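You operate a simulated robot arm through the tools that you are given. There is no shell and no other tool.

You run a simulated robot arm. Do the job below in one go: nothing can be reset, and whatever is moved stays where it is left.

Task
Fold the green collar band's edge in the jig and knock it flat.
Fine: lay it square on the bed and clamp it before the leaf swings over; keep the free hand clear of the mallet; mallet on its rest and clamp free at the end. Set down upright: rubber mallet.

The check looks at the end state, three seconds after you hand in, the way a careful person would. Anything else that was tipped, shoved, dropped, spilled or broken makes it a failure. Flat cloth is picked up by pressing the open fingertips on it (5 to 10 N) and closing them slowly along it; thin cloth reads only 2 to 8 mm in the jaws.

Robot
A 7-joint arm with a two-finger parallel gripper, fixed in place. Base frame: the origin is on the floor under the middle of its stand, x ahead of it, y to its left, z up; the work surface is at about z = 0.9. Readings come in m, degrees, newtons and seconds.
With the tool pointing down near the work surface it reaches from about 0.3 to 0.68 m from the base axis. Its first joint turns from -66.0 to 66.0 degrees. Payload 1.57 kg.
Tool frame: the origin (TCP) lies between the finger pads and is the grasp point; the fingertips stand 0.03 m ahead of it; z points along the fingers, y is the line along which they close. Largest opening 0.11 m; finger width 0.024, thickness 0.012; the body of the gripper, 0.048 by 0.112 m, starts 0.078 m behind the TCP.
Orientation is that of the tool frame in the base frame, as a unit quaternion [x, y, z, w]. With the fingers straight down and closing along the base's y, the tool's x points along the base's -x, its y along +y and its z along -z.

Tools
- The arm moves only by the tool nudge_tool. Its argument "motion" is a list of rows, each a list of 7 numbers: the turn, a rotation vector about the tool's x, y, z in units of 6 degrees (1.0 is 6 degrees), then the shift along the tool's x, y, z in units of 25 mm (1.0 is 25 mm), then the gripper command, from -1 (fully open) to 1 (shut), values between in proportion. In form: [[ax, ay, az, tx, ty, tz, gripper], ...]. A call has 1 to 20 rows; each row shifts and turns the commanded pose from where the row before left it, along the tool's axes as they then stand. A call with a number of a shift or a turn outside -1 to 1 is refused whole. Rows are played at 5 a second. More than 0.05 m and 8.6 degrees between two rows, or a gripper value outside its range, and nothing of the call is played. Where a pose cannot be reached the arm comes as near as it can. A force on the tool above 90 N (or 10 N above the force at the start of the call, whichever is more), or a blocked arm, ends the call early, and 0.2 s more pass. The fingers move at their own pace (about 0.108 m/s each) and stop on an object; they squeeze with about 35 N. The grip force told is the motor's: it shows also when the fingers shut on nothing. Time passes only in rows, and 0.2 s behind the last, so rows that do not move let the fingers close. The reply holds the time, the measured pose of the TCP, the force on the tool along the base axes, the opening and the grip force, in the units named above and with some noise, with the torque about the TCP (base axes, N m) and any sound that the robot's microphone picked up.
- Cameras (640 x 400 px; columns grow to the right, rows downward): "scene" is fixed at [0.1851, -0.408, 1.4107]; the picture's right is [0.57, -0.82, 0.00], its down [-0.42, -0.30, -0.86] and it looks along [0.70, 0.49, -0.52] (base axes); focal length 272 px, centre (320, 200). "wrist" rides on the gripper at [0.07, 0.016, -0.141] in the tool frame; the picture's right is [-0.23, 0.97, 0.00], its down [-0.86, -0.20, -0.48] and it looks along [-0.47, -0.11, 0.88] (tool axes); focal length 222 px, centre (320, 200). There is no depth. A picture from a camera that has moved, and an enlarged one, comes with that camera's place and axes in the base frame and with its lens.
- snapshot(camera): a new picture of that camera. It takes no simulated time.
- inspect(camera, box): a new picture of the part [left, top, right, bottom] of that camera's present view, enlarged. It takes no simulated time.
- job_done(): hands the job in; it is judged then, once.

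Nothing tells you positions but the pictures and the camera data. Unless the task says otherwise, let go and move clear before handing in.

The tools are called after ">>>" as name(argument=value, ...) on one line, values as JSON. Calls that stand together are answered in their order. nudge_tool: Moves the arm, as the interface text tells. Its arguments: {"type":"object","properties":{"motion":{"type":"array","items":{"type":"array","items":{"type":"number"}}}},"required":["motion"]} The other tools are called the same way: snapshot (camera) takes a picture; inspect (camera, box) takes an enlarged picture of a part of a camera's view; job_done () hands the job in.

At the start:

```text
time_s: 0.0
eef_pos: [0.4226, 0.0573, 1.2741]
tcp_rot: [0.0, 1.0, -0.001, 0.0]
force: [-0.1, 0.2, 0.4]
wrist_torque: [-0.01, 0.01, -0.01]
gripper_width: 0.1099
grip_force: 0.0
```

scene: 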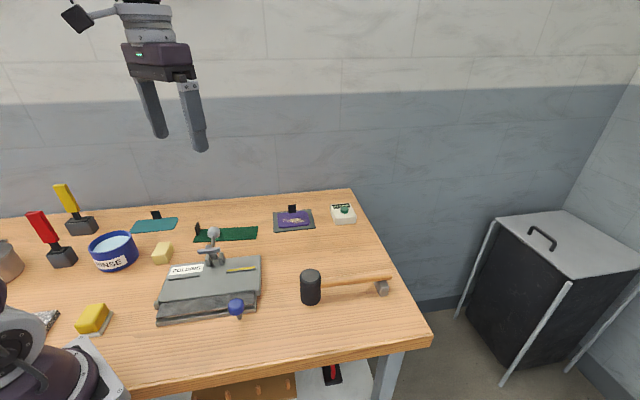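
wrist: 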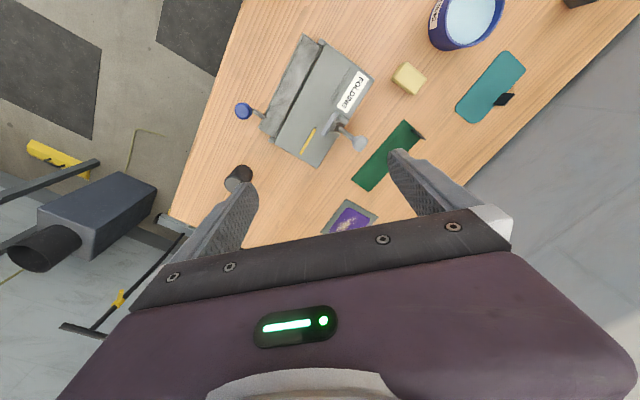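

I see a bench with a grey folding jig (label "FOLDING", a clamp with a grey knob, a leaf with a blue knob), a dark green band behind it, a teal band further left, a mallet lying to the right and some other items. I'll take enlarged pictures before moving anything.

>>> inspect(camera="scene", box=[140, 190, 300, 340])

>>> inspect(camera="scene", box=[260, 190, 420, 320])

>>> inspect(camera="wrist", box=[220, 0, 540, 220])

>>> inspect(camera="scene", box=[0, 170, 200, 350])

```text
2.67 times, centred on (220, 265) of scene
camera zoom: at [0.1851, -0.408, 1.4107], right [0.57, -0.82, 0.0], down [-0.42, -0.3, -0.86], along [0.7, 0.49, -0.52], focal length 725 px, centre (587, 27)
```

zoom: 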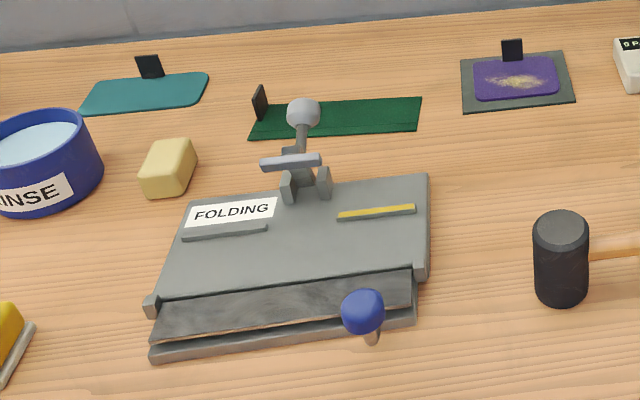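

```text
3.08 times, centred on (340, 255) of scene
camera zoom: at [0.1851, -0.408, 1.4107], right [0.57, -0.82, 0.0], down [-0.42, -0.3, -0.86], along [0.7, 0.49, -0.52], focal length 837 px, centre (258, 31)
```

zoom: 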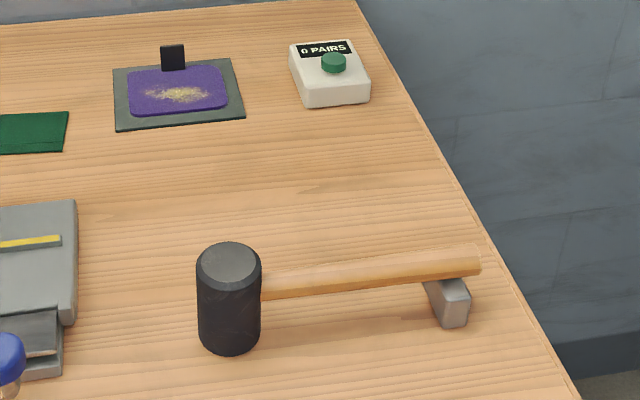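

```text
1.82 times, centred on (380, 110) of wrist
camera zoom: at [0.353, 0.0743, 1.4167], right [0.23, 0.97, 0.0], down [0.86, -0.2, 0.48], along [0.47, -0.11, -0.88], focal length 404 px, centre (211, 364)
```

zoom: 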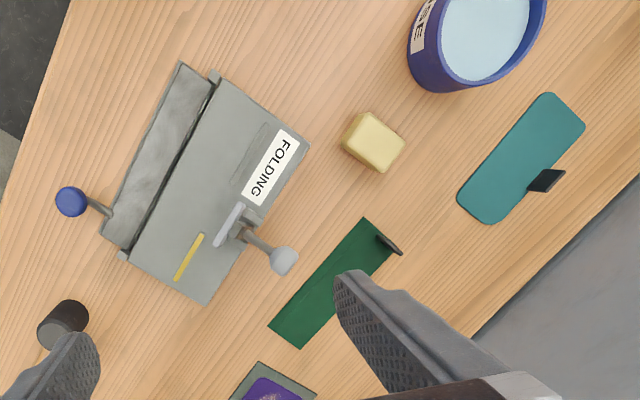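

```text
2.22 times, centred on (100, 260) of scene
camera zoom: at [0.1851, -0.408, 1.4107], right [0.57, -0.82, 0.0], down [-0.42, -0.3, -0.86], along [0.7, 0.49, -0.52], focal length 604 px, centre (809, 67)
```

zoom: 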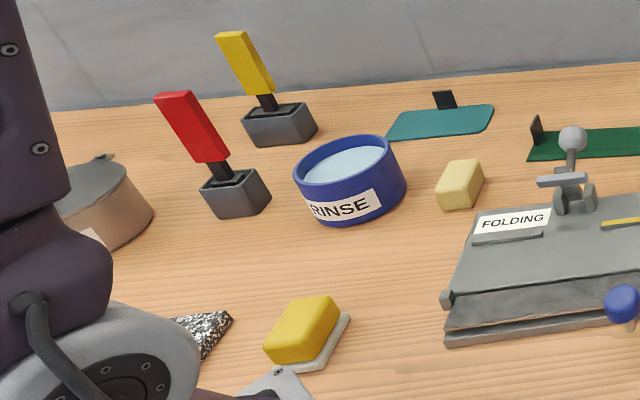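

The bench runs at about 45° to the base. I put the jig at around (0.40, 0.05), the band at around (0.555, 0.19), and the mallet to its right. I'll turn the tool square to the bench and come down for a closer look.

>>> nudge_tool(motion=[[0, 0, -0.9375, 0, 0, 0.5, -1], [0, 0, -0.9375, 0, 0, 0.5, -1], [0, 0, -0.9375, 0, 0, 0.5, -1], [0, 0, -0.9375, 0, 0, 0.5, -1], [0, 0, -0.9375, 0, 0, 0.5, -1], [0, 0, -0.9375, 0, 0, 0.5, -1], [0, 0, -0.9375, 0, 0, 0.5, -1], [0, 0, -0.9375, 0, 0, 0.5, -1]])

>>> snapshot(camera="wrist")

>>> snapshot(camera="scene")

```text
time_s: 1.8
eef_pos: [0.4231, 0.0583, 1.1763]
tcp_rot: [-0.383, 0.924, 0.0, 0.0]
force: [0.9, -0.3, 0.0]
wrist_torque: [0.01, -0.02, 0.02]
gripper_width: 0.11
grip_force: 0.1
```

```text
taken
camera wrist: at [0.362, 0.0198, 1.3168], right [-0.53, 0.85, 0.0], down [0.75, 0.46, 0.48], along [0.41, 0.25, -0.88], focal length 222 px, centre (320, 200)
```

wrist: 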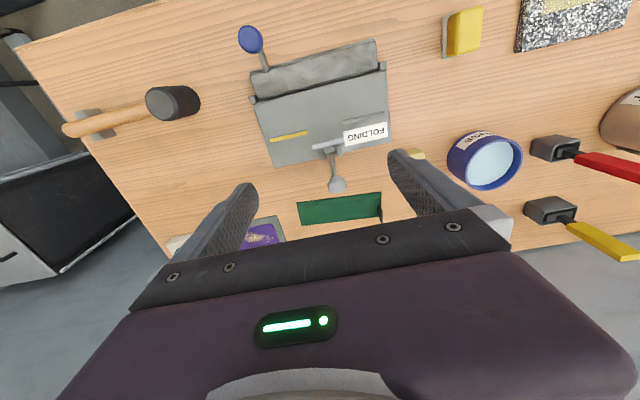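

```text
taken
```

scene: 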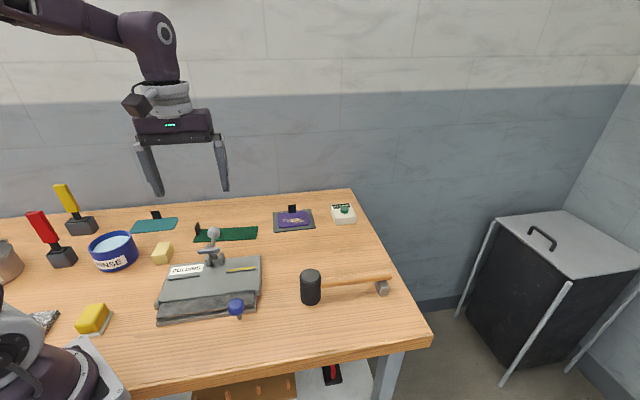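

The tool is now square to the bench and the jig is in view of the wrist camera. I'll enlarge the jig, the band and the mallet.

>>> inspect(camera="wrist", box=[220, 10, 420, 135])

>>> inspect(camera="wrist", box=[240, 120, 400, 230])

>>> inspect(camera="wrist", box=[50, 60, 220, 170])

>>> inspect(camera="scene", box=[180, 210, 280, 275])

>>> inspect(camera="scene", box=[150, 250, 270, 330])

```text
3.20 times, centred on (320, 72) of wrist
camera zoom: at [0.362, 0.0198, 1.3168], right [-0.53, 0.85, 0.0], down [0.75, 0.46, 0.48], along [0.41, 0.25, -0.88], focal length 711 px, centre (320, 608)
```

zoom: 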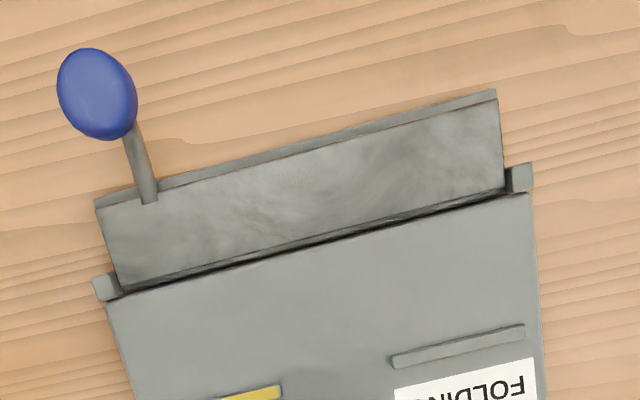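

```text
3.64 times, centred on (320, 175) of wrist
camera zoom: at [0.362, 0.0198, 1.3168], right [-0.53, 0.85, 0.0], down [0.75, 0.46, 0.48], along [0.41, 0.25, -0.88], focal length 808 px, centre (320, 291)
```

zoom: 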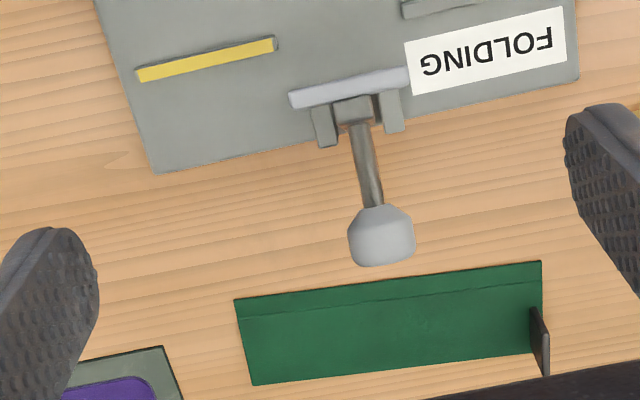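

```text
3.64 times, centred on (135, 115) of wrist
camera zoom: at [0.362, 0.0198, 1.3168], right [-0.53, 0.85, 0.0], down [0.75, 0.46, 0.48], along [0.41, 0.25, -0.88], focal length 808 px, centre (993, 509)
```

zoom: 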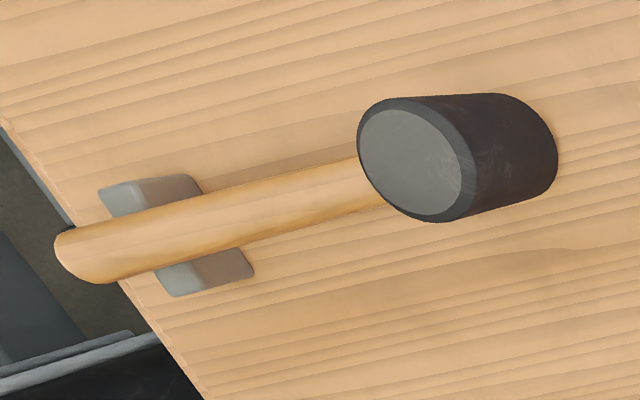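

```text
6.15 times, centred on (230, 242) of scene
camera zoom: at [0.1851, -0.408, 1.4107], right [0.57, -0.82, 0.0], down [-0.42, -0.3, -0.86], along [0.7, 0.49, -0.52], focal length 1673 px, centre (874, -62)
```

zoom: 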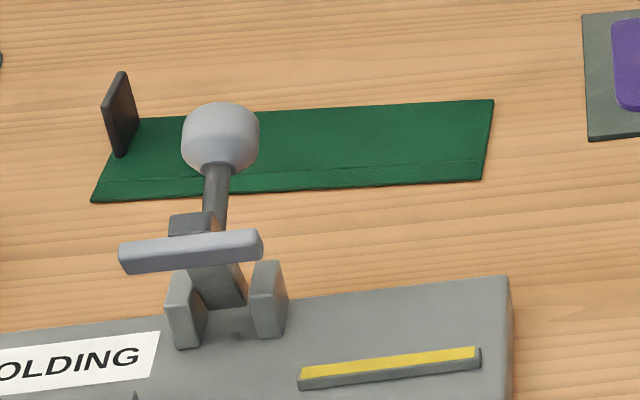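

```text
5.00 times, centred on (210, 290) of scene
camera zoom: at [0.1851, -0.408, 1.4107], right [0.57, -0.82, 0.0], down [-0.42, -0.3, -0.86], along [0.7, 0.49, -0.52], focal length 1360 px, centre (870, -250)
```

zoom: 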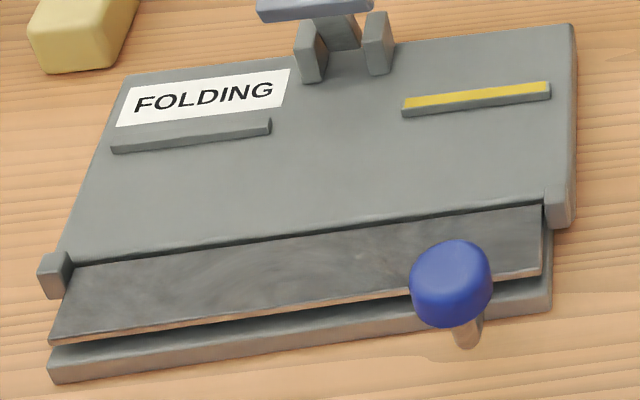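

The band carries an upright black tab at its left end and a crease about 13 mm from its near edge. On the jig, two raised bars form a fence, the clamp stands open, and the leaf is down. I'll lower the wrist camera to measure the jig.

>>> nudge_tool(motion=[[0, 0, 0, 0.335, 0.07, 0.95, -1], [0, 0, 0, 0.335, 0.07, 0.95, -1], [0, 0, 0, 0.335, 0.07, 0.95, -1], [0, 0, 0, 0.335, 0.07, 0.95, -1], [0, 0, 0, 0.335, 0.07, 0.95, -1], [0, 0, 0, 0.335, 0.07, 0.95, -1], [0, 0, 0, 0, 0, 0, -1]])

>>> snapshot(camera="wrist")

>>> inspect(camera="wrist", box=[180, 0, 460, 175])

```text
time_s: 3.4
eef_pos: [0.38, 0.0294, 1.0307]
tcp_rot: [-0.383, 0.924, 0.0, -0.001]
force: [-0.5, -0.7, -0.4]
wrist_torque: [0.01, 0.02, 0.04]
gripper_width: 0.11
grip_force: 0.0
```

```text
taken
camera wrist: at [0.3192, -0.0075, 1.1732], right [-0.53, 0.85, 0.0], down [0.75, 0.46, 0.48], along [0.41, 0.25, -0.88], focal length 222 px, centre (320, 200)
```

wrist: 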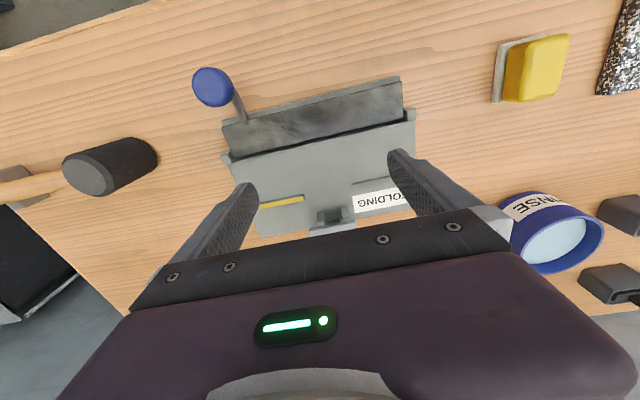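

```text
2.29 times, centred on (320, 88) of wrist
camera zoom: at [0.3192, -0.0075, 1.1732], right [-0.53, 0.85, 0.0], down [0.75, 0.46, 0.48], along [0.41, 0.25, -0.88], focal length 508 px, centre (320, 457)
```

zoom: 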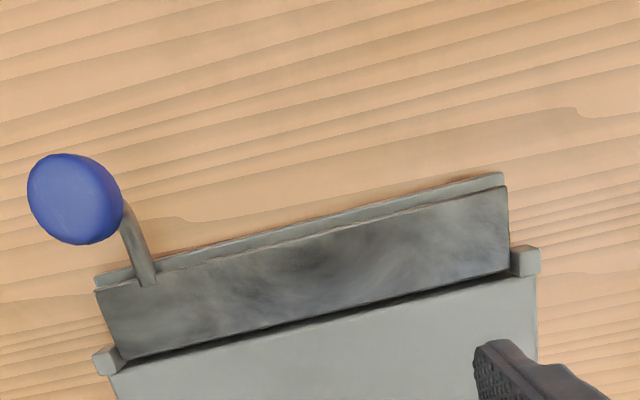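

The leaf lies flush in front of the bed with its hinge line along the bed's front edge, and the fences sit about 57 mm behind that line. Next I'll raise the tool and look at the band and its tab from above.

>>> nudge_tool(motion=[[0, 0, 0, 0, 0, -0.8, -1], [0, 0, 0, 0, 0, -0.8, -1], [0, 0, 0, -0.98, 0, 0, -1], [0, 0, 0, -0.98, 0, 0, -1], [0, 0, 0, -0.98, 0, 0, -1], [0, 0, 0, -0.98, 0, 0, -1], [0, 0, 0, -0.98, 0, 0, -1], [0, 0, 0, -0.98, 0, 0, -1], [0, 0, 0, -0.98, 0, 0, -1], [0, 0, 0, -0.98, 0, 0, -1], [0, 0, 0, -0.98, 0, 0, -1], [0, 0, 0, -0.98, 0, 0, -1], [0, 0, 0, -0.98, 0, 0, -1], [0, 0, 0, -0.98, 0, 0, -1], [0, 0, 0, 0, 0, 0, -1]])

>>> snapshot(camera="wrist")

>>> inspect(camera="wrist", box=[220, 0, 420, 125])

>>> inspect(camera="wrist", box=[250, 70, 410, 170])

```text
time_s: 6.6
eef_pos: [0.5883, 0.2363, 1.0714]
tcp_rot: [-0.383, 0.924, 0.0, -0.001]
force: [0.0, 0.1, 0.0]
wrist_torque: [-0.01, -0.02, -0.01]
gripper_width: 0.1103
grip_force: 0.1
```

```text
taken
camera wrist: at [0.5269, 0.1997, 1.2133], right [-0.53, 0.85, 0.0], down [0.75, 0.46, 0.48], along [0.41, 0.25, -0.88], focal length 222 px, centre (320, 200)
```

wrist: 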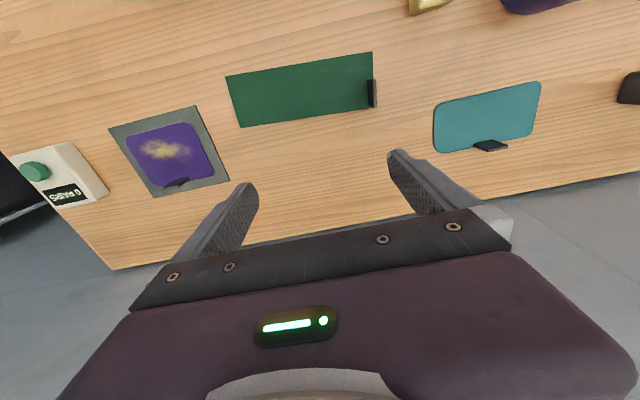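

```text
3.20 times, centred on (320, 62) of wrist
camera zoom: at [0.5269, 0.1997, 1.2133], right [-0.53, 0.85, 0.0], down [0.75, 0.46, 0.48], along [0.41, 0.25, -0.88], focal length 711 px, centre (320, 640)
```

zoom: 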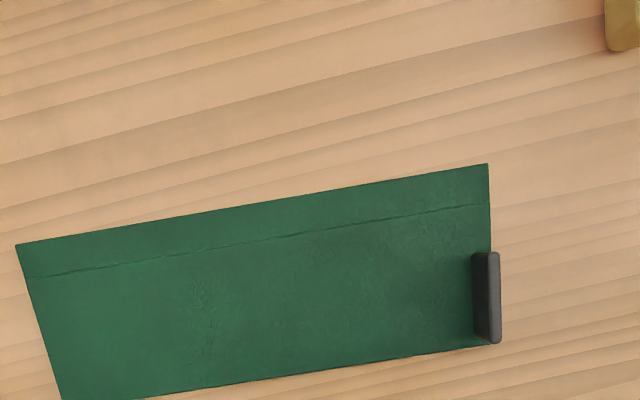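

```text
4.00 times, centred on (330, 120) of wrist
camera zoom: at [0.5269, 0.1997, 1.2133], right [-0.53, 0.85, 0.0], down [0.75, 0.46, 0.48], along [0.41, 0.25, -0.88], focal length 888 px, centre (280, 520)
```

zoom: 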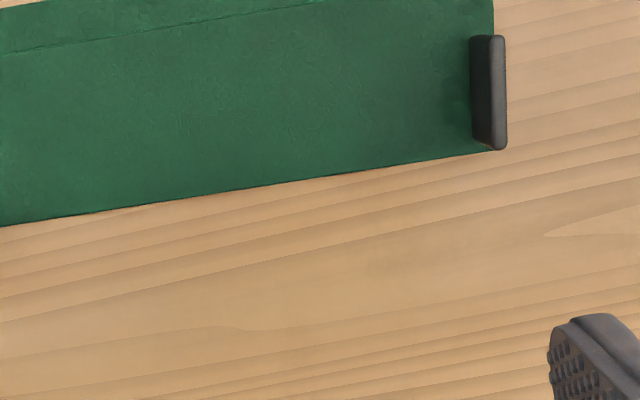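

The band measures about 0.18 × 0.06 m with a 12 mm flap ahead of its crease, and the tab is about 28 mm wide, 30 mm high and thin. I'll go back over the jig with the camera above the bed to measure the fence, hinge and clamp better.

>>> nudge_tool(motion=[[0, 0, 0, 0.95, 0, -0.2, -1], [0, 0, 0, 0.95, 0, -0.2, -1], [0, 0, 0, 0.95, 0, 0, -1], [0, 0, 0, 0.95, 0, 0, -1], [0, 0, 0, 0.95, 0, 0, -1], [0, 0, 0, 0.95, 0, 0, -1], [0, 0, 0, 0.95, 0, 0, -1], [0, 0, 0, 0, 0, 0, -1]])

>>> snapshot(camera="wrist")

>>> inspect(camera="wrist", box=[200, 0, 430, 144])

>>> inspect(camera="wrist", box=[210, 60, 410, 185])

```text
time_s: 8.4
eef_pos: [0.4688, 0.119, 1.0832]
tcp_rot: [-0.383, 0.924, 0.001, 0.0]
force: [-0.7, 0.0, -0.3]
wrist_torque: [-0.02, 0.0, -0.01]
gripper_width: 0.1101
grip_force: 0.1
```

```text
taken
camera wrist: at [0.4086, 0.0818, 1.224], right [-0.53, 0.85, 0.0], down [0.75, 0.46, 0.48], along [0.41, 0.25, -0.88], focal length 222 px, centre (320, 200)
```

wrist: 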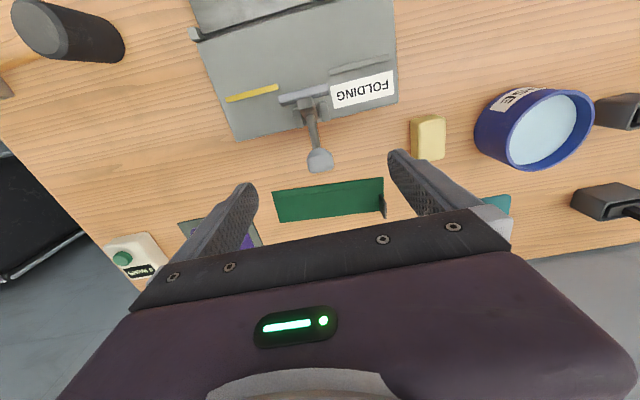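

```text
2.78 times, centred on (315, 72) of wrist
camera zoom: at [0.4086, 0.0818, 1.224], right [-0.53, 0.85, 0.0], down [0.75, 0.46, 0.48], along [0.41, 0.25, -0.88], focal length 617 px, centre (334, 556)
```

zoom: 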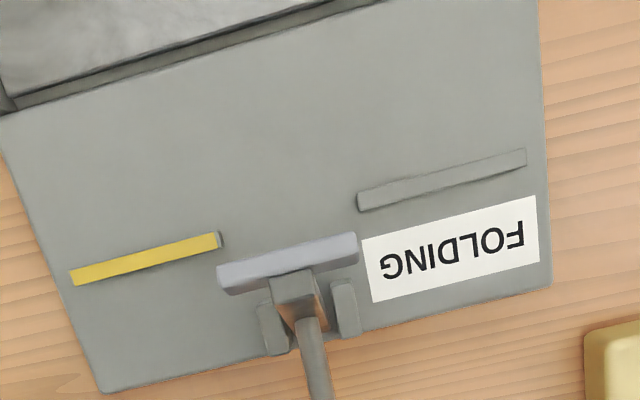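

```text
3.20 times, centred on (310, 122) of wrist
camera zoom: at [0.4086, 0.0818, 1.224], right [-0.53, 0.85, 0.0], down [0.75, 0.46, 0.48], along [0.41, 0.25, -0.88], focal length 711 px, centre (352, 448)
```

zoom: 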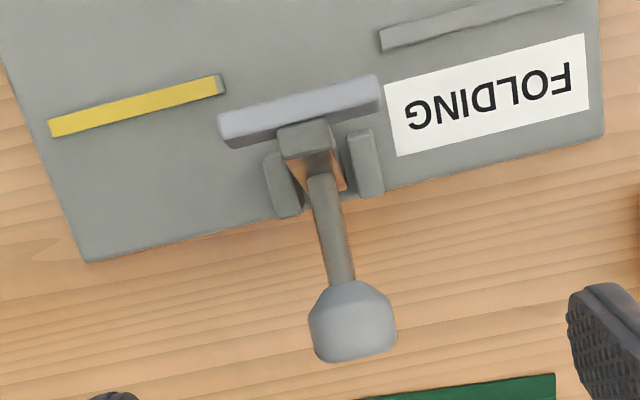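

Both fence faces sit about 58 mm behind the bed's front edge, and the hinge is just in front of that edge. I need to know where the clamp bar will land, so I'm enlarging the clamp.

>>> inspect(camera="scene", box=[190, 220, 240, 275])

>>> inspect(camera="wrist", box=[265, 75, 355, 180])

```text
7.27 times, centred on (215, 248) of scene
camera zoom: at [0.1851, -0.408, 1.4107], right [0.57, -0.82, 0.0], down [-0.42, -0.3, -0.86], along [0.7, 0.49, -0.52], focal length 1978 px, centre (1084, -146)
```

zoom: 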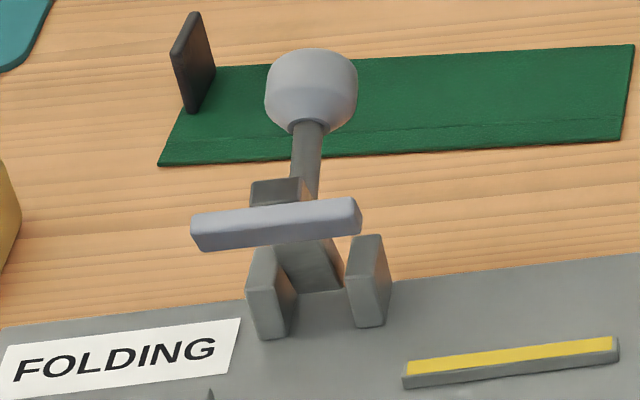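

```text
3.81 times, centred on (310, 128) of wrist
camera zoom: at [0.4086, 0.0818, 1.224], right [-0.53, 0.85, 0.0], down [0.75, 0.46, 0.48], along [0.41, 0.25, -0.88], focal length 846 px, centre (358, 476)
```

zoom: 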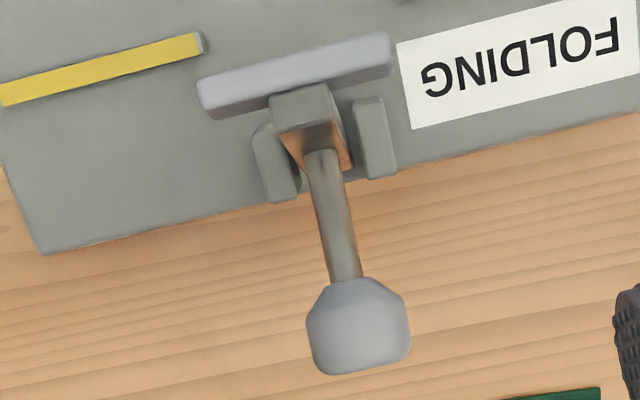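

The clamp bar should land about 49 mm behind the bed's front edge, just ahead of the fences. I'll hover over the band's black tab with the jaws half open and lined up with the band (about -50°).

>>> nudge_tool(motion=[[0, 0, 0, -0.834, 0.496, 0, -1], [0, 0, 0, -0.834, 0.496, 0, -0.8], [0, 0, 0, -0.834, 0.496, 0, -0.5], [0, 0, 0, -0.834, 0.496, 0, -0.2], [0, 0, 0, -0.834, 0.496, 0, 0], [0, 0, 0, -0.834, 0.496, 0, 0.1], [0, 0, 0.883, 0, 0, 0, 0.1], [0, 0, 0, 0, 0, 0.8, 0.1], [0, 0, 0, 0, 0, 0.8, 0.1], [0, 0, 0, 0, 0, 0.8, 0.1], [0, 0, 0, 0, 0, 0.8, 0.1], [0, 0, 0, 0, 0, 0, 0.1]])

>>> snapshot(camera="wrist")

>>> inspect(camera="scene", box=[140, 170, 280, 260])

```text
time_s: 11.0
eef_pos: [0.5058, 0.2607, 1.0008]
tcp_rot: [-0.339, 0.941, 0.0, 0.0]
force: [0.7, 0.7, 0.0]
wrist_torque: [-0.02, -0.02, -0.02]
gripper_width: 0.0496
grip_force: 0.1
```

```text
taken
camera wrist: at [0.441, 0.2289, 1.1438], right [-0.45, 0.89, 0.0], down [0.79, 0.39, 0.48], along [0.43, 0.21, -0.88], focal length 222 px, centre (320, 200)
```

wrist: 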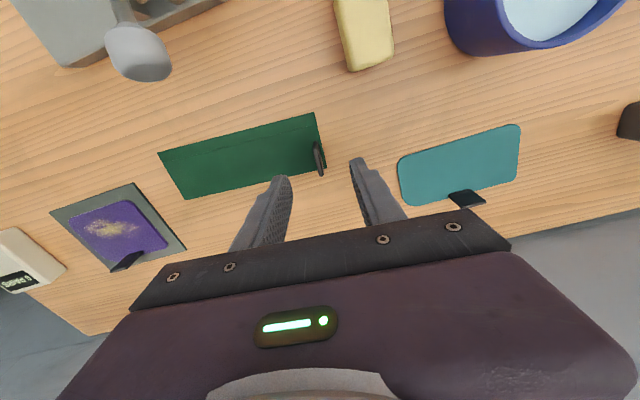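

```text
4.44 times, centred on (210, 215) of scene
camera zoom: at [0.1851, -0.408, 1.4107], right [0.57, -0.82, 0.0], down [-0.42, -0.3, -0.86], along [0.7, 0.49, -0.52], focal length 1208 px, centre (809, 133)
```

zoom: 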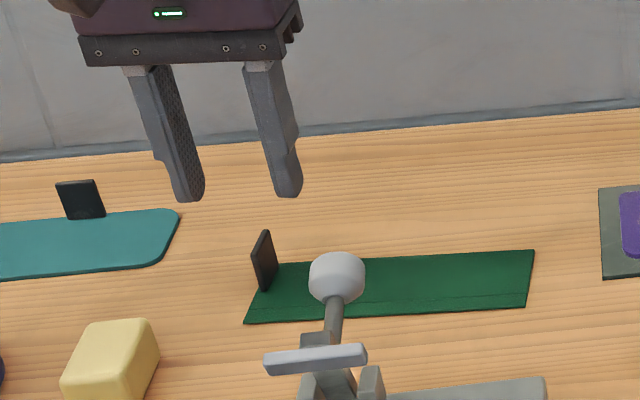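

>>> inspect(camera="wrist", box=[270, 110, 390, 210])

```text
4.00 times, centred on (330, 160) of wrist
camera zoom: at [0.441, 0.2289, 1.1438], right [-0.45, 0.89, 0.0], down [0.79, 0.39, 0.48], along [0.43, 0.21, -0.88], focal length 888 px, centre (280, 360)
```

zoom: 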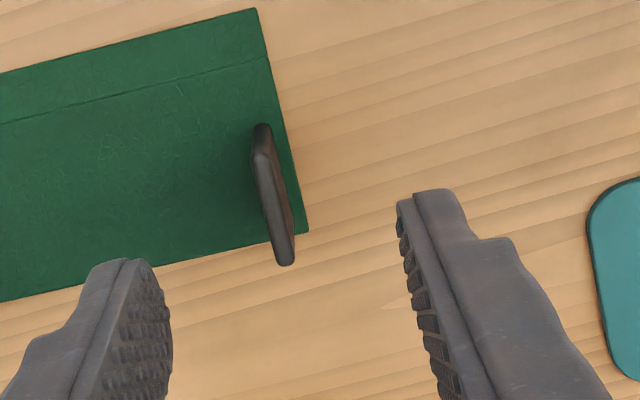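

The tab centre is within about 2 mm of the TCP, so I can go straight down and close on it gradually.

>>> nudge_tool(motion=[[0, 0, 0, 0, -0.06, 0.8, 0.1], [0, 0, 0, 0, 0, 0.8, 0.1], [0, 0, 0, 0, 0, 0.85, 0.1], [0, 0, 0, 0, 0, 0, 0.1], [0, 0, 0, 0, 0, 0, 0.3], [0, 0, 0, 0, 0, 0, 0.5], [0, 0, 0, 0, 0, 0, 0.65], [0, 0, 0, 0, 0, 0, 0.75], [0, 0, 0, 0, 0, 0, 0.85], [0, 0, 0, 0, 0, 0, 1], [0, 0, 0, 0, 0, 0, 1], [0, 0, 0, 0, 0, 0, 1]])

>>> inspect(camera="scene", box=[140, 170, 280, 260])

>>> snapshot(camera="wrist")

```text
time_s: 13.6
eef_pos: [0.506, 0.2592, 0.9413]
tcp_rot: [-0.339, 0.941, -0.001, -0.001]
force: [-0.2, 0.1, 0.1]
wrist_torque: [-0.01, -0.03, 0.05]
gripper_width: 0.0042
grip_force: 24.6
```

```text
4.44 times, centred on (210, 215) of scene
camera zoom: at [0.1851, -0.408, 1.4107], right [0.57, -0.82, 0.0], down [-0.42, -0.3, -0.86], along [0.7, 0.49, -0.52], focal length 1208 px, centre (809, 133)
```

zoom: 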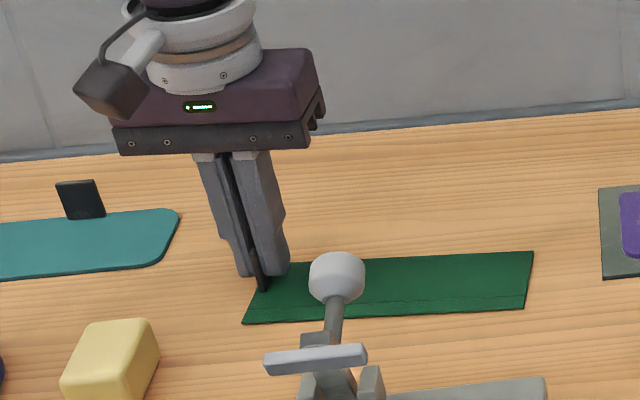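

```text
taken
camera wrist: at [0.4417, 0.2278, 1.0826], right [-0.45, 0.89, 0.0], down [0.79, 0.39, 0.48], along [0.43, 0.21, -0.88], focal length 222 px, centre (320, 200)
```

wrist: 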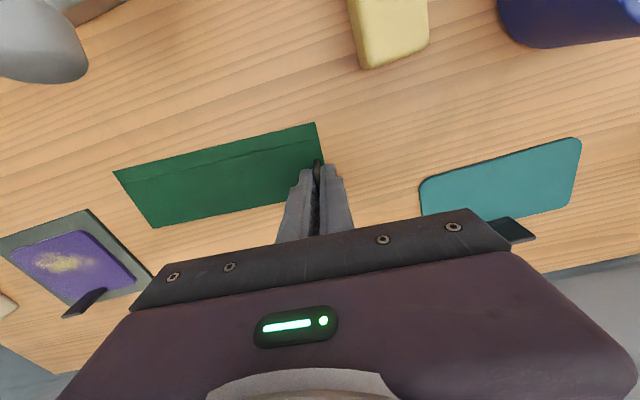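

The tab is gripped, reading 4.2 mm. I'll lift a little and see how the band behaves.

>>> nudge_tool(motion=[[0, 0, 0, 0, 0, -0.4, 1], [0, 0, 0, 0, 0, -0.6, 1], [0, 0, 0, 0, 0, -0.6, 1], [0, 0, 0, 0, 0, -0.6, 1], [0, 0, 0, 0, 0, 0, 1]])

>>> inspect(camera="scene", box=[140, 150, 280, 260])

>>> snapshot(camera="wrist")

```text
time_s: 14.8
eef_pos: [0.5059, 0.2584, 0.9966]
tcp_rot: [-0.34, 0.941, 0.0, 0.0]
force: [0.6, -0.4, -0.5]
wrist_torque: [0.06, 0.03, -0.02]
gripper_width: 0.0037
grip_force: 24.4
```

```text
3.64 times, centred on (210, 205) of scene
camera zoom: at [0.1851, -0.408, 1.4107], right [0.57, -0.82, 0.0], down [-0.42, -0.3, -0.86], along [0.7, 0.49, -0.52], focal length 989 px, centre (720, 182)
```

zoom: 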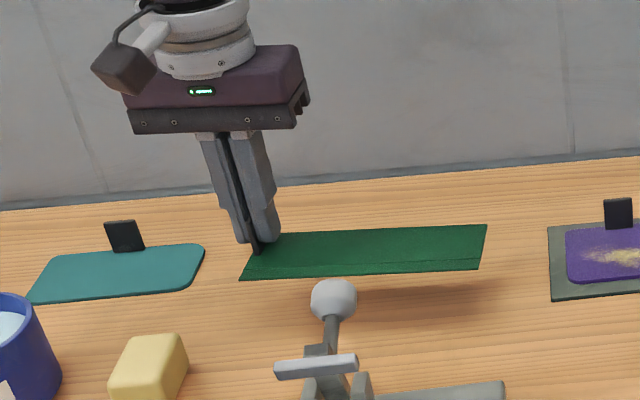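

```text
taken
camera wrist: at [0.4421, 0.2278, 1.1378], right [-0.45, 0.89, 0.0], down [0.79, 0.39, 0.48], along [0.43, 0.21, -0.88], focal length 222 px, centre (320, 200)
```

wrist: 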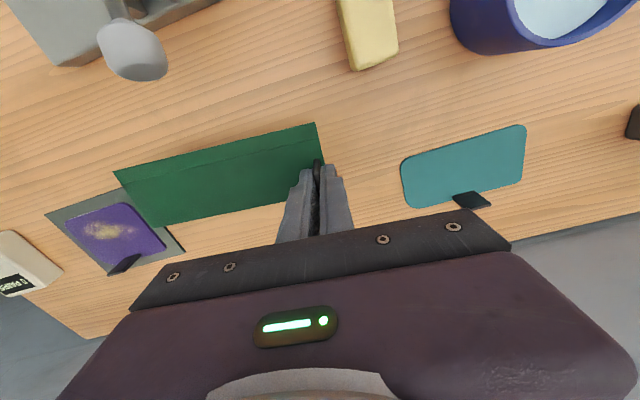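

The band lifts rigidly and stays level. I'll enlarge the view to fix the band's corners relative to the TCP before carrying it to the jig.

>>> inspect(camera="wrist", box=[100, 100, 340, 240])

>>> inspect(camera="wrist", box=[270, 100, 370, 190])

```text
2.67 times, centred on (220, 170) of wrist
camera zoom: at [0.4421, 0.2278, 1.1378], right [-0.45, 0.89, 0.0], down [0.79, 0.39, 0.48], along [0.43, 0.21, -0.88], focal length 592 px, centre (587, 280)
```

zoom: 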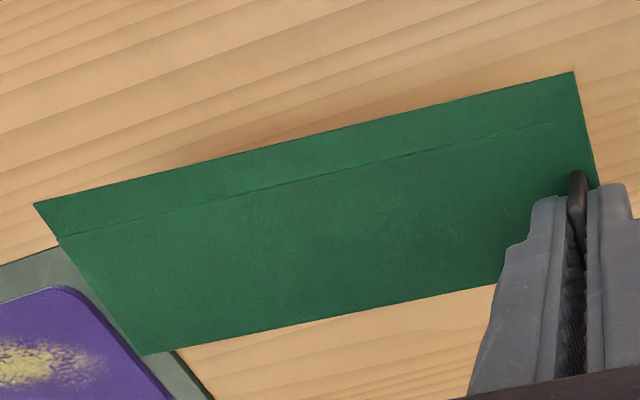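

```text
4.44 times, centred on (320, 145) of wrist
camera zoom: at [0.4421, 0.2278, 1.1378], right [-0.45, 0.89, 0.0], down [0.79, 0.39, 0.48], along [0.43, 0.21, -0.88], focal length 987 px, centre (320, 444)
```

zoom: 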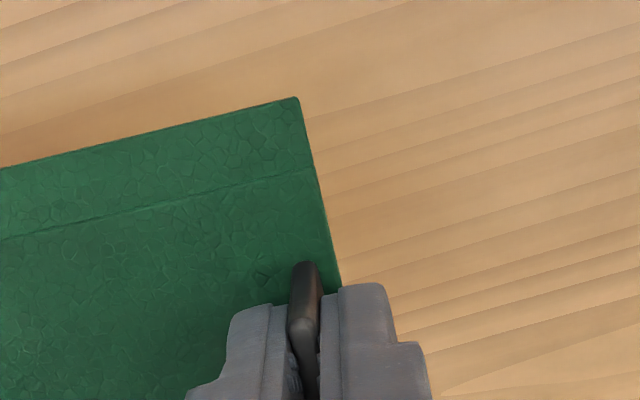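

The band's front-left corner sits 42 mm ahead of and 6 mm to the left of the TCP. I'll raise it clear of the clamp, square it to the jig (about -45.4°) and carry it over the bed.

>>> nudge_tool(motion=[[0, 0, 0, 0, 0, -0.8, 1], [0, 0, 0, 0, 0, -0.8, 1], [0, 0, 0, 0, 0, -0.8, 1], [0, 0, 0, 0, 0, -0.8, 1], [0, 0, -0.41, 0, 0, 0, 1], [0, 0, -0.41, 0, 0, 0, 1], [0, 0, 0, 0.6, 0.02, 0, 1], [0, 0, 0, 0.9, 0.03, 0, 1], [0, 0, 0, 0.95, 0.03, 0, 1], [0, 0, 0, 0.95, 0.03, 0, 1], [0, 0, 0, 0.95, 0.03, 0, 1], [0, 0, 0, 0.95, 0.03, 0, 1], [0, 0, 0, 0.95, 0.03, 0, 1], [0, 0, 0, 0.95, 0.03, 0, 1], [0, 0, 0, 0.95, 0.04, 0, 1], [0, 0, 0, 0.6, 0.04, 0, 1], [0, 0, 0, 0.42, 0.0, 0, 1], [0, 0, 0, 0, 0, 0, 1]])

>>> snapshot(camera="wrist")

>>> inspect(camera="scene", box=[120, 180, 290, 330])

```text
time_s: 18.6
eef_pos: [0.3363, 0.1032, 1.0765]
tcp_rot: [-0.38, 0.925, 0.0, 0.0]
force: [-0.4, -0.2, -1.0]
wrist_torque: [0.01, 0.05, -0.01]
gripper_width: 0.0042
grip_force: 24.2
```

```text
taken
camera wrist: at [0.2753, 0.0665, 1.2181], right [-0.52, 0.85, 0.0], down [0.75, 0.46, 0.48], along [0.41, 0.25, -0.88], focal length 222 px, centre (320, 200)
```

wrist: 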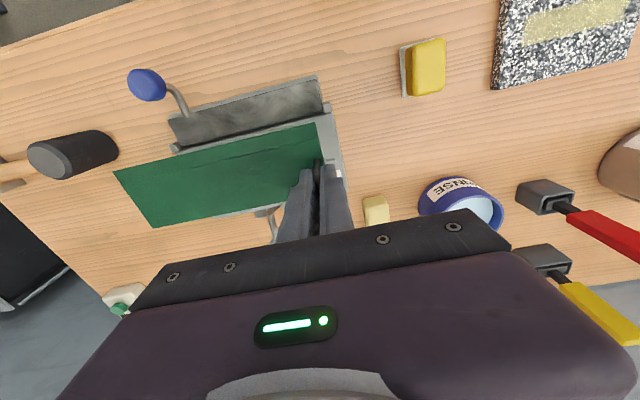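

```text
2.67 times, centred on (205, 255) of scene
camera zoom: at [0.1851, -0.408, 1.4107], right [0.57, -0.82, 0.0], down [-0.42, -0.3, -0.86], along [0.7, 0.49, -0.52], focal length 725 px, centre (627, 53)
```

zoom: 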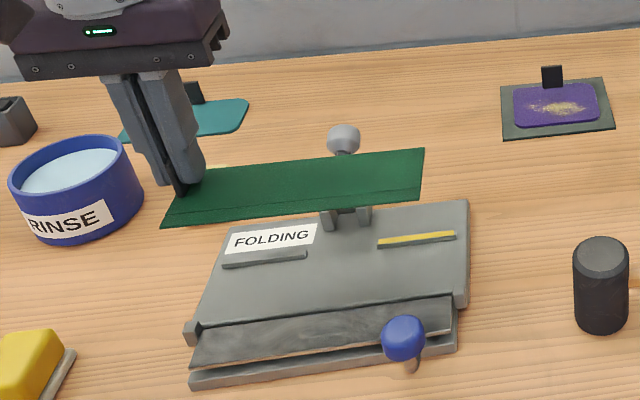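

The band is over the bed and square to it. I'll go down to about 2 cm above the bed and check the alignment.

>>> nudge_tool(motion=[[0, 0, 0, 0, 0, 0.8, 1], [0, 0, 0, 0, 0, 0.9, 1], [0, 0, 0, 0, 0, 0.9, 1], [0, 0, 0, 0, 0, 0.8, 1], [0, 0, 0, 0, 0, 0.3, 1], [0, 0, 0, 0, 0, 0, 1]])

>>> snapshot(camera="wrist")

>>> inspect(camera="wrist", box=[80, 70, 400, 250])

>>> inspect(camera="scene", box=[140, 210, 280, 330])

```text
time_s: 20.0
eef_pos: [0.3354, 0.1032, 0.9841]
tcp_rot: [-0.379, 0.926, 0.0, 0.0]
force: [-0.4, -0.7, 0.1]
wrist_torque: [0.02, 0.04, 0.01]
gripper_width: 0.0042
grip_force: 24.7
```

```text
taken
camera wrist: at [0.2758, 0.0668, 1.1247], right [-0.52, 0.85, 0.0], down [0.75, 0.46, 0.48], along [0.41, 0.25, -0.88], focal length 222 px, centre (320, 200)
```

wrist: 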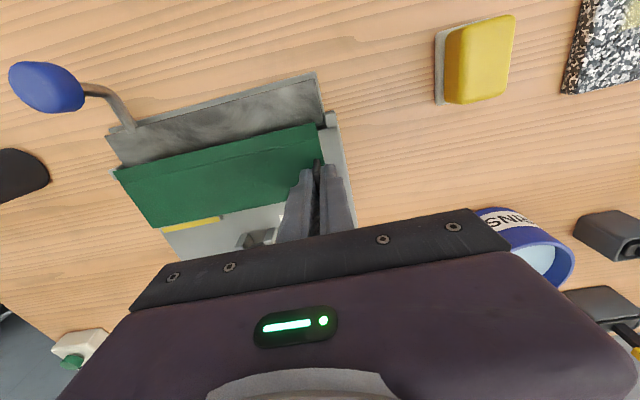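

```text
2.00 times, centred on (240, 160) of wrist
camera zoom: at [0.2758, 0.0668, 1.1247], right [-0.52, 0.85, 0.0], down [0.75, 0.46, 0.48], along [0.41, 0.25, -0.88], focal length 444 px, centre (480, 280)
```

zoom: 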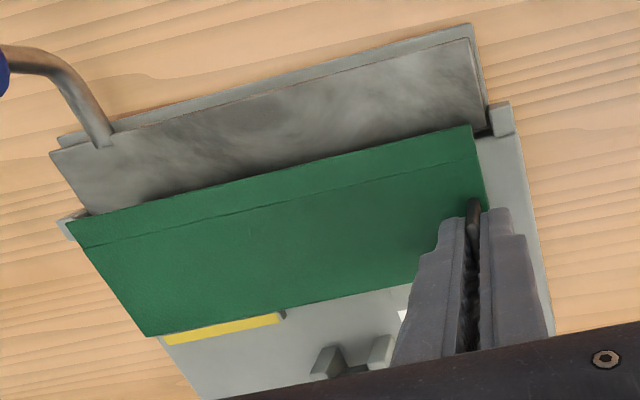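

```text
3.33 times, centred on (210, 270) of scene
camera zoom: at [0.1851, -0.408, 1.4107], right [0.57, -0.82, 0.0], down [-0.42, -0.3, -0.86], along [0.7, 0.49, -0.52], focal length 906 px, centre (687, -33)
```

zoom: 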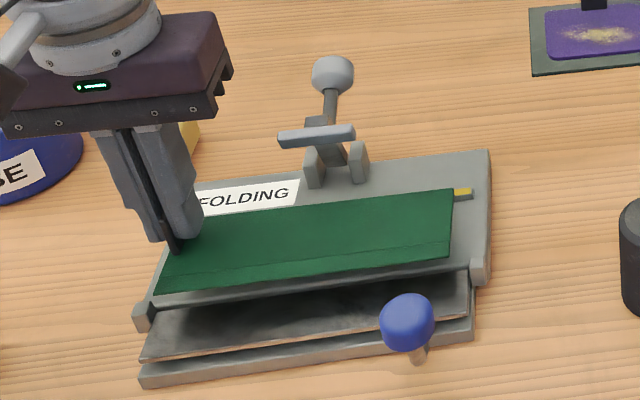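

Alignment looks right: the crease sits over the bed's front edge, the band is parallel to the hinge within about half a degree, and it is centred. I'll lower it gently to contact.

>>> nudge_tool(motion=[[0, 0, 0, 0, 0, 0.3, 1], [0, 0, 0, 0, 0, 0.25, 1], [0, 0, 0, 0, 0, 0.12, 1], [0, 0, 0, 0, 0, 0.08, 1], [0, 0, 0, 0, 0, 0, 1]])

>>> inspect(camera="wrist", box=[80, 70, 400, 250])

>>> inspect(camera="scene", box=[140, 210, 280, 330])

```text
time_s: 21.2
eef_pos: [0.3366, 0.1045, 0.9648]
tcp_rot: [-0.38, 0.925, -0.001, -0.001]
force: [0.1, 0.3, -0.4]
wrist_torque: [0.0, 0.02, -0.04]
gripper_width: 0.0038
grip_force: 25.1
```

```text
2.00 times, centred on (240, 160) of wrist
camera zoom: at [0.2759, 0.0667, 1.1062], right [-0.52, 0.85, 0.0], down [0.75, 0.46, 0.48], along [0.41, 0.25, -0.88], focal length 444 px, centre (480, 280)
```

zoom: 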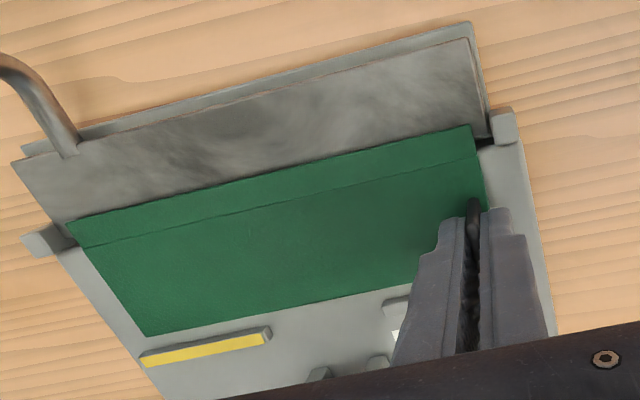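

```text
3.33 times, centred on (210, 270) of scene
camera zoom: at [0.1851, -0.408, 1.4107], right [0.57, -0.82, 0.0], down [-0.42, -0.3, -0.86], along [0.7, 0.49, -0.52], focal length 906 px, centre (687, -33)
```

zoom: 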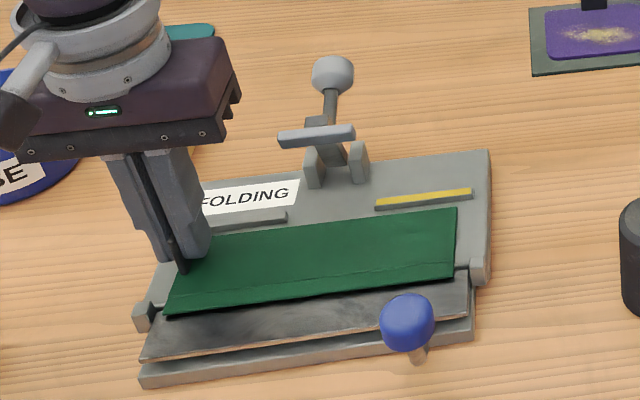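

>>> nudge_tool(motion=[[0, 0, 0, 0, 0, 0.06, 1], [0, 0, 0, 0, 0, 0.06, 1], [0, 0, 0, 0, 0, 0, 1]])

>>> inspect(camera="scene", box=[150, 245, 270, 320])

```text
time_s: 22.0
eef_pos: [0.3372, 0.1039, 0.9619]
tcp_rot: [-0.379, 0.925, 0.0, 0.001]
force: [0.3, -0.2, 18.2]
wrist_torque: [-0.05, -0.01, -0.01]
gripper_width: 0.0039
grip_force: 24.6
```

```text
5.33 times, centred on (210, 282) of scene
camera zoom: at [0.1849, -0.4081, 1.4107], right [0.57, -0.82, 0.0], down [-0.42, -0.3, -0.86], along [0.7, 0.49, -0.52], focal length 1450 px, centre (907, -240)
```

zoom: 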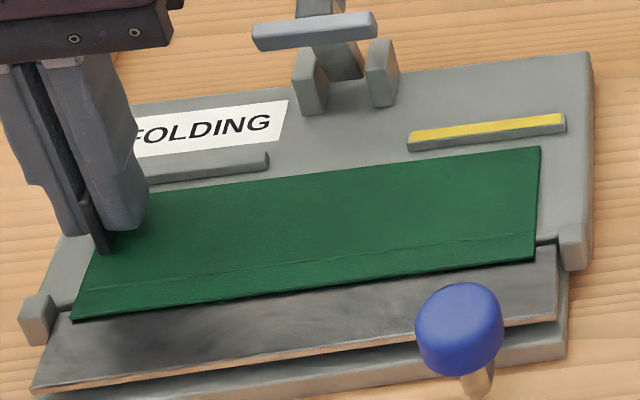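

The band is down on the bed, with contact at 18 N, the flap over the leaf and the crease parallel to the hinge. I'll ease the pressure, open just enough and rise straight up.

>>> nudge_tool(motion=[[0, 0, 0, 0, 0, -0.06, 1], [0, 0, 0, 0, 0, 0, 0.9], [0, 0, 0, 0, 0, 0, 0.75], [0, 0, 0, 0, 0, 0, 0.55], [0, 0, 0, 0, 0, 0, 0.4], [0, 0, 0, 0, 0, 0, 0.4], [0, 0, 0, 0, 0, -0.4, 0.4], [0, 0, 0, 0, 0, -0.8, 0.4], [0, 0, 0, 0, 0, -0.8, 0.4], [0, 0, 0, 0, 0, -0.8, 0.4], [0, 0, 0, 0, 0, -0.8, 0.4], [0, 0, 0, 0, 0, 0, 0.4]])

>>> snapshot(camera="wrist")

>>> inspect(camera="wrist", box=[140, 60, 360, 210])

>>> inspect(camera="scene", box=[150, 220, 270, 330])

```text
time_s: 24.6
eef_pos: [0.3371, 0.1037, 1.0529]
tcp_rot: [-0.38, 0.925, 0.0, 0.0]
force: [-0.1, 0.5, -0.6]
wrist_torque: [0.01, -0.03, 0.01]
gripper_width: 0.033
grip_force: 0.0
```

```text
taken
camera wrist: at [0.2765, 0.0665, 1.1948], right [-0.52, 0.85, 0.0], down [0.75, 0.46, 0.48], along [0.41, 0.25, -0.88], focal length 222 px, centre (320, 200)
```

wrist: 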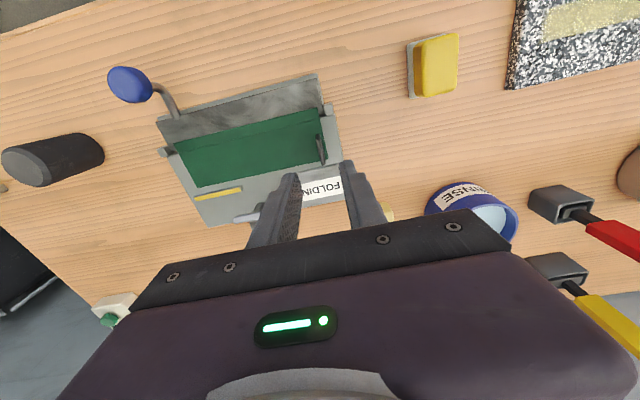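

```text
2.67 times, centred on (250, 135) of wrist
camera zoom: at [0.2765, 0.0665, 1.1948], right [-0.52, 0.85, 0.0], down [0.75, 0.46, 0.48], along [0.41, 0.25, -0.88], focal length 592 px, centre (507, 373)
```

zoom: 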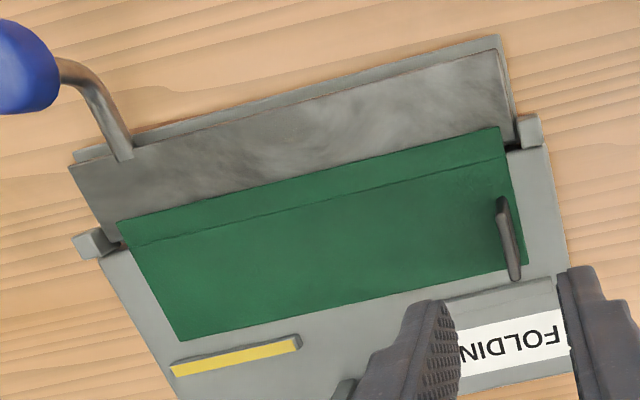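

```text
3.64 times, centred on (210, 275) of scene
camera zoom: at [0.1851, -0.408, 1.4107], right [0.57, -0.82, 0.0], down [-0.42, -0.3, -0.86], along [0.7, 0.49, -0.52], focal length 989 px, centre (720, -73)
```

zoom: 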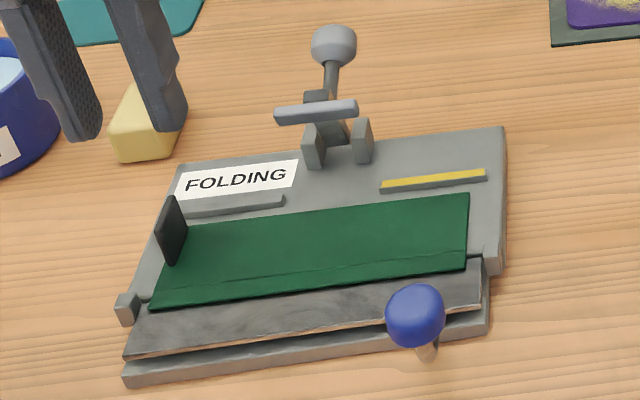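

The band lies flat, parallel to the hinge within 0.1°, with the crease on the bed's front edge. Next is the clamp: I'll hover over its grey ball at about (0.477, 0.123, 0.985).

>>> nudge_tool(motion=[[0, 0, 0, 0, 0, -0.8, 0.4], [0, 0, 0, -0.91, -0.68, 0, 0.3], [0, 0, 0, -0.91, -0.68, 0, 0.1], [0, 0, 0, -0.91, -0.68, 0, -0.1], [0, 0, 0, -0.91, -0.68, 0, -0.1], [0, 0, 0, -0.91, -0.68, 0, -0.1], [0, 0, 0, 0, 0, 0, -0.1]])

>>> snapshot(camera="wrist")

>>> inspect(camera="scene", box=[150, 170, 290, 300])

```text
time_s: 26.2
eef_pos: [0.4785, 0.1249, 1.0735]
tcp_rot: [-0.38, 0.925, 0.001, 0.0]
force: [0.1, 0.4, -0.1]
wrist_torque: [-0.01, 0.02, -0.02]
gripper_width: 0.0601
grip_force: 0.0
```

```text
taken
camera wrist: at [0.417, 0.0869, 1.2153], right [-0.52, 0.85, 0.0], down [0.75, 0.46, 0.48], along [0.41, 0.25, -0.88], focal length 222 px, centre (320, 200)
```

wrist: 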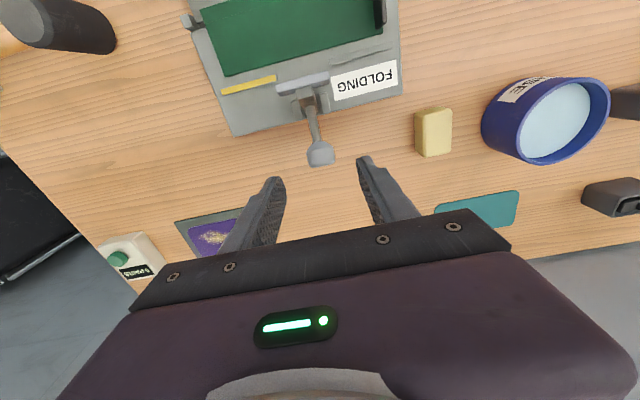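

```text
3.08 times, centred on (220, 235) of scene
camera zoom: at [0.1851, -0.408, 1.4107], right [0.57, -0.82, 0.0], down [-0.42, -0.3, -0.86], along [0.7, 0.49, -0.52], focal length 837 px, centre (628, 92)
```

zoom: 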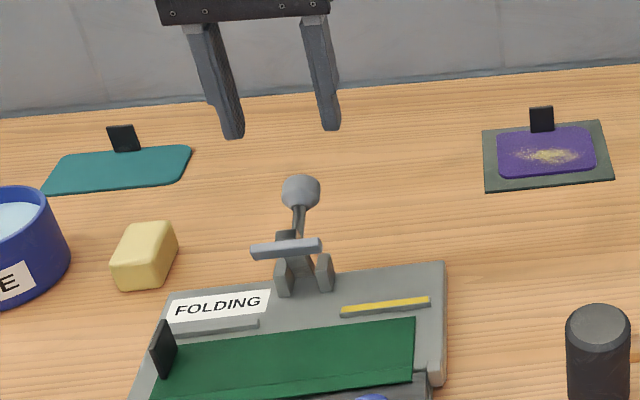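

>>> nudge_tool(motion=[[0, 0, 0, 0.12, 0, 0.8, -0.1], [0, 0, 0, 0, 0, 0.9, -0.1], [0, 0, 0, 0, 0, 0.9, -0.1], [0, 0, 0, 0, 0, 0.75, -0.1], [0, 0, 0, 0, 0, 0, -0.1]])

>>> inspect(camera="wrist", box=[220, 60, 420, 230])

>>> inspect(camera="scene", box=[150, 170, 290, 300])

```text
time_s: 27.4
eef_pos: [0.4752, 0.1213, 0.9895]
tcp_rot: [-0.38, 0.925, 0.0, 0.0]
force: [0.5, -0.3, -0.2]
wrist_torque: [0.02, -0.04, 0.0]
gripper_width: 0.0604
grip_force: 0.1
```

```text
2.35 times, centred on (320, 145) of wrist
camera zoom: at [0.4146, 0.0847, 1.1317], right [-0.52, 0.85, 0.0], down [0.75, 0.46, 0.48], along [0.41, 0.25, -0.88], focal length 523 px, centre (320, 329)
```

zoom: 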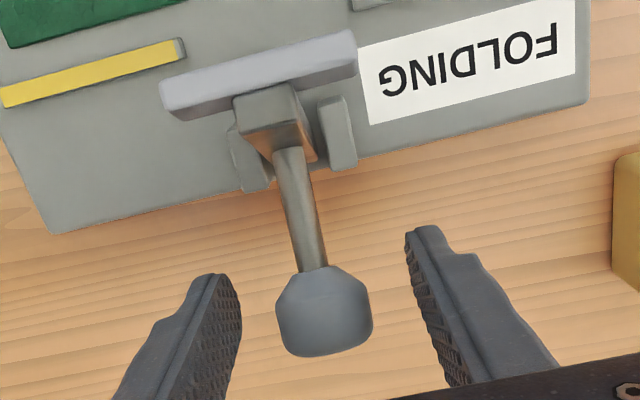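

```text
3.08 times, centred on (220, 235) of scene
camera zoom: at [0.1851, -0.408, 1.4107], right [0.57, -0.82, 0.0], down [-0.42, -0.3, -0.86], along [0.7, 0.49, -0.52], focal length 837 px, centre (628, 92)
```

zoom: 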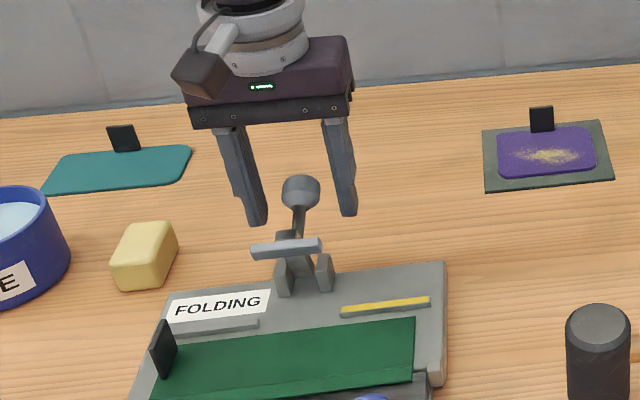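

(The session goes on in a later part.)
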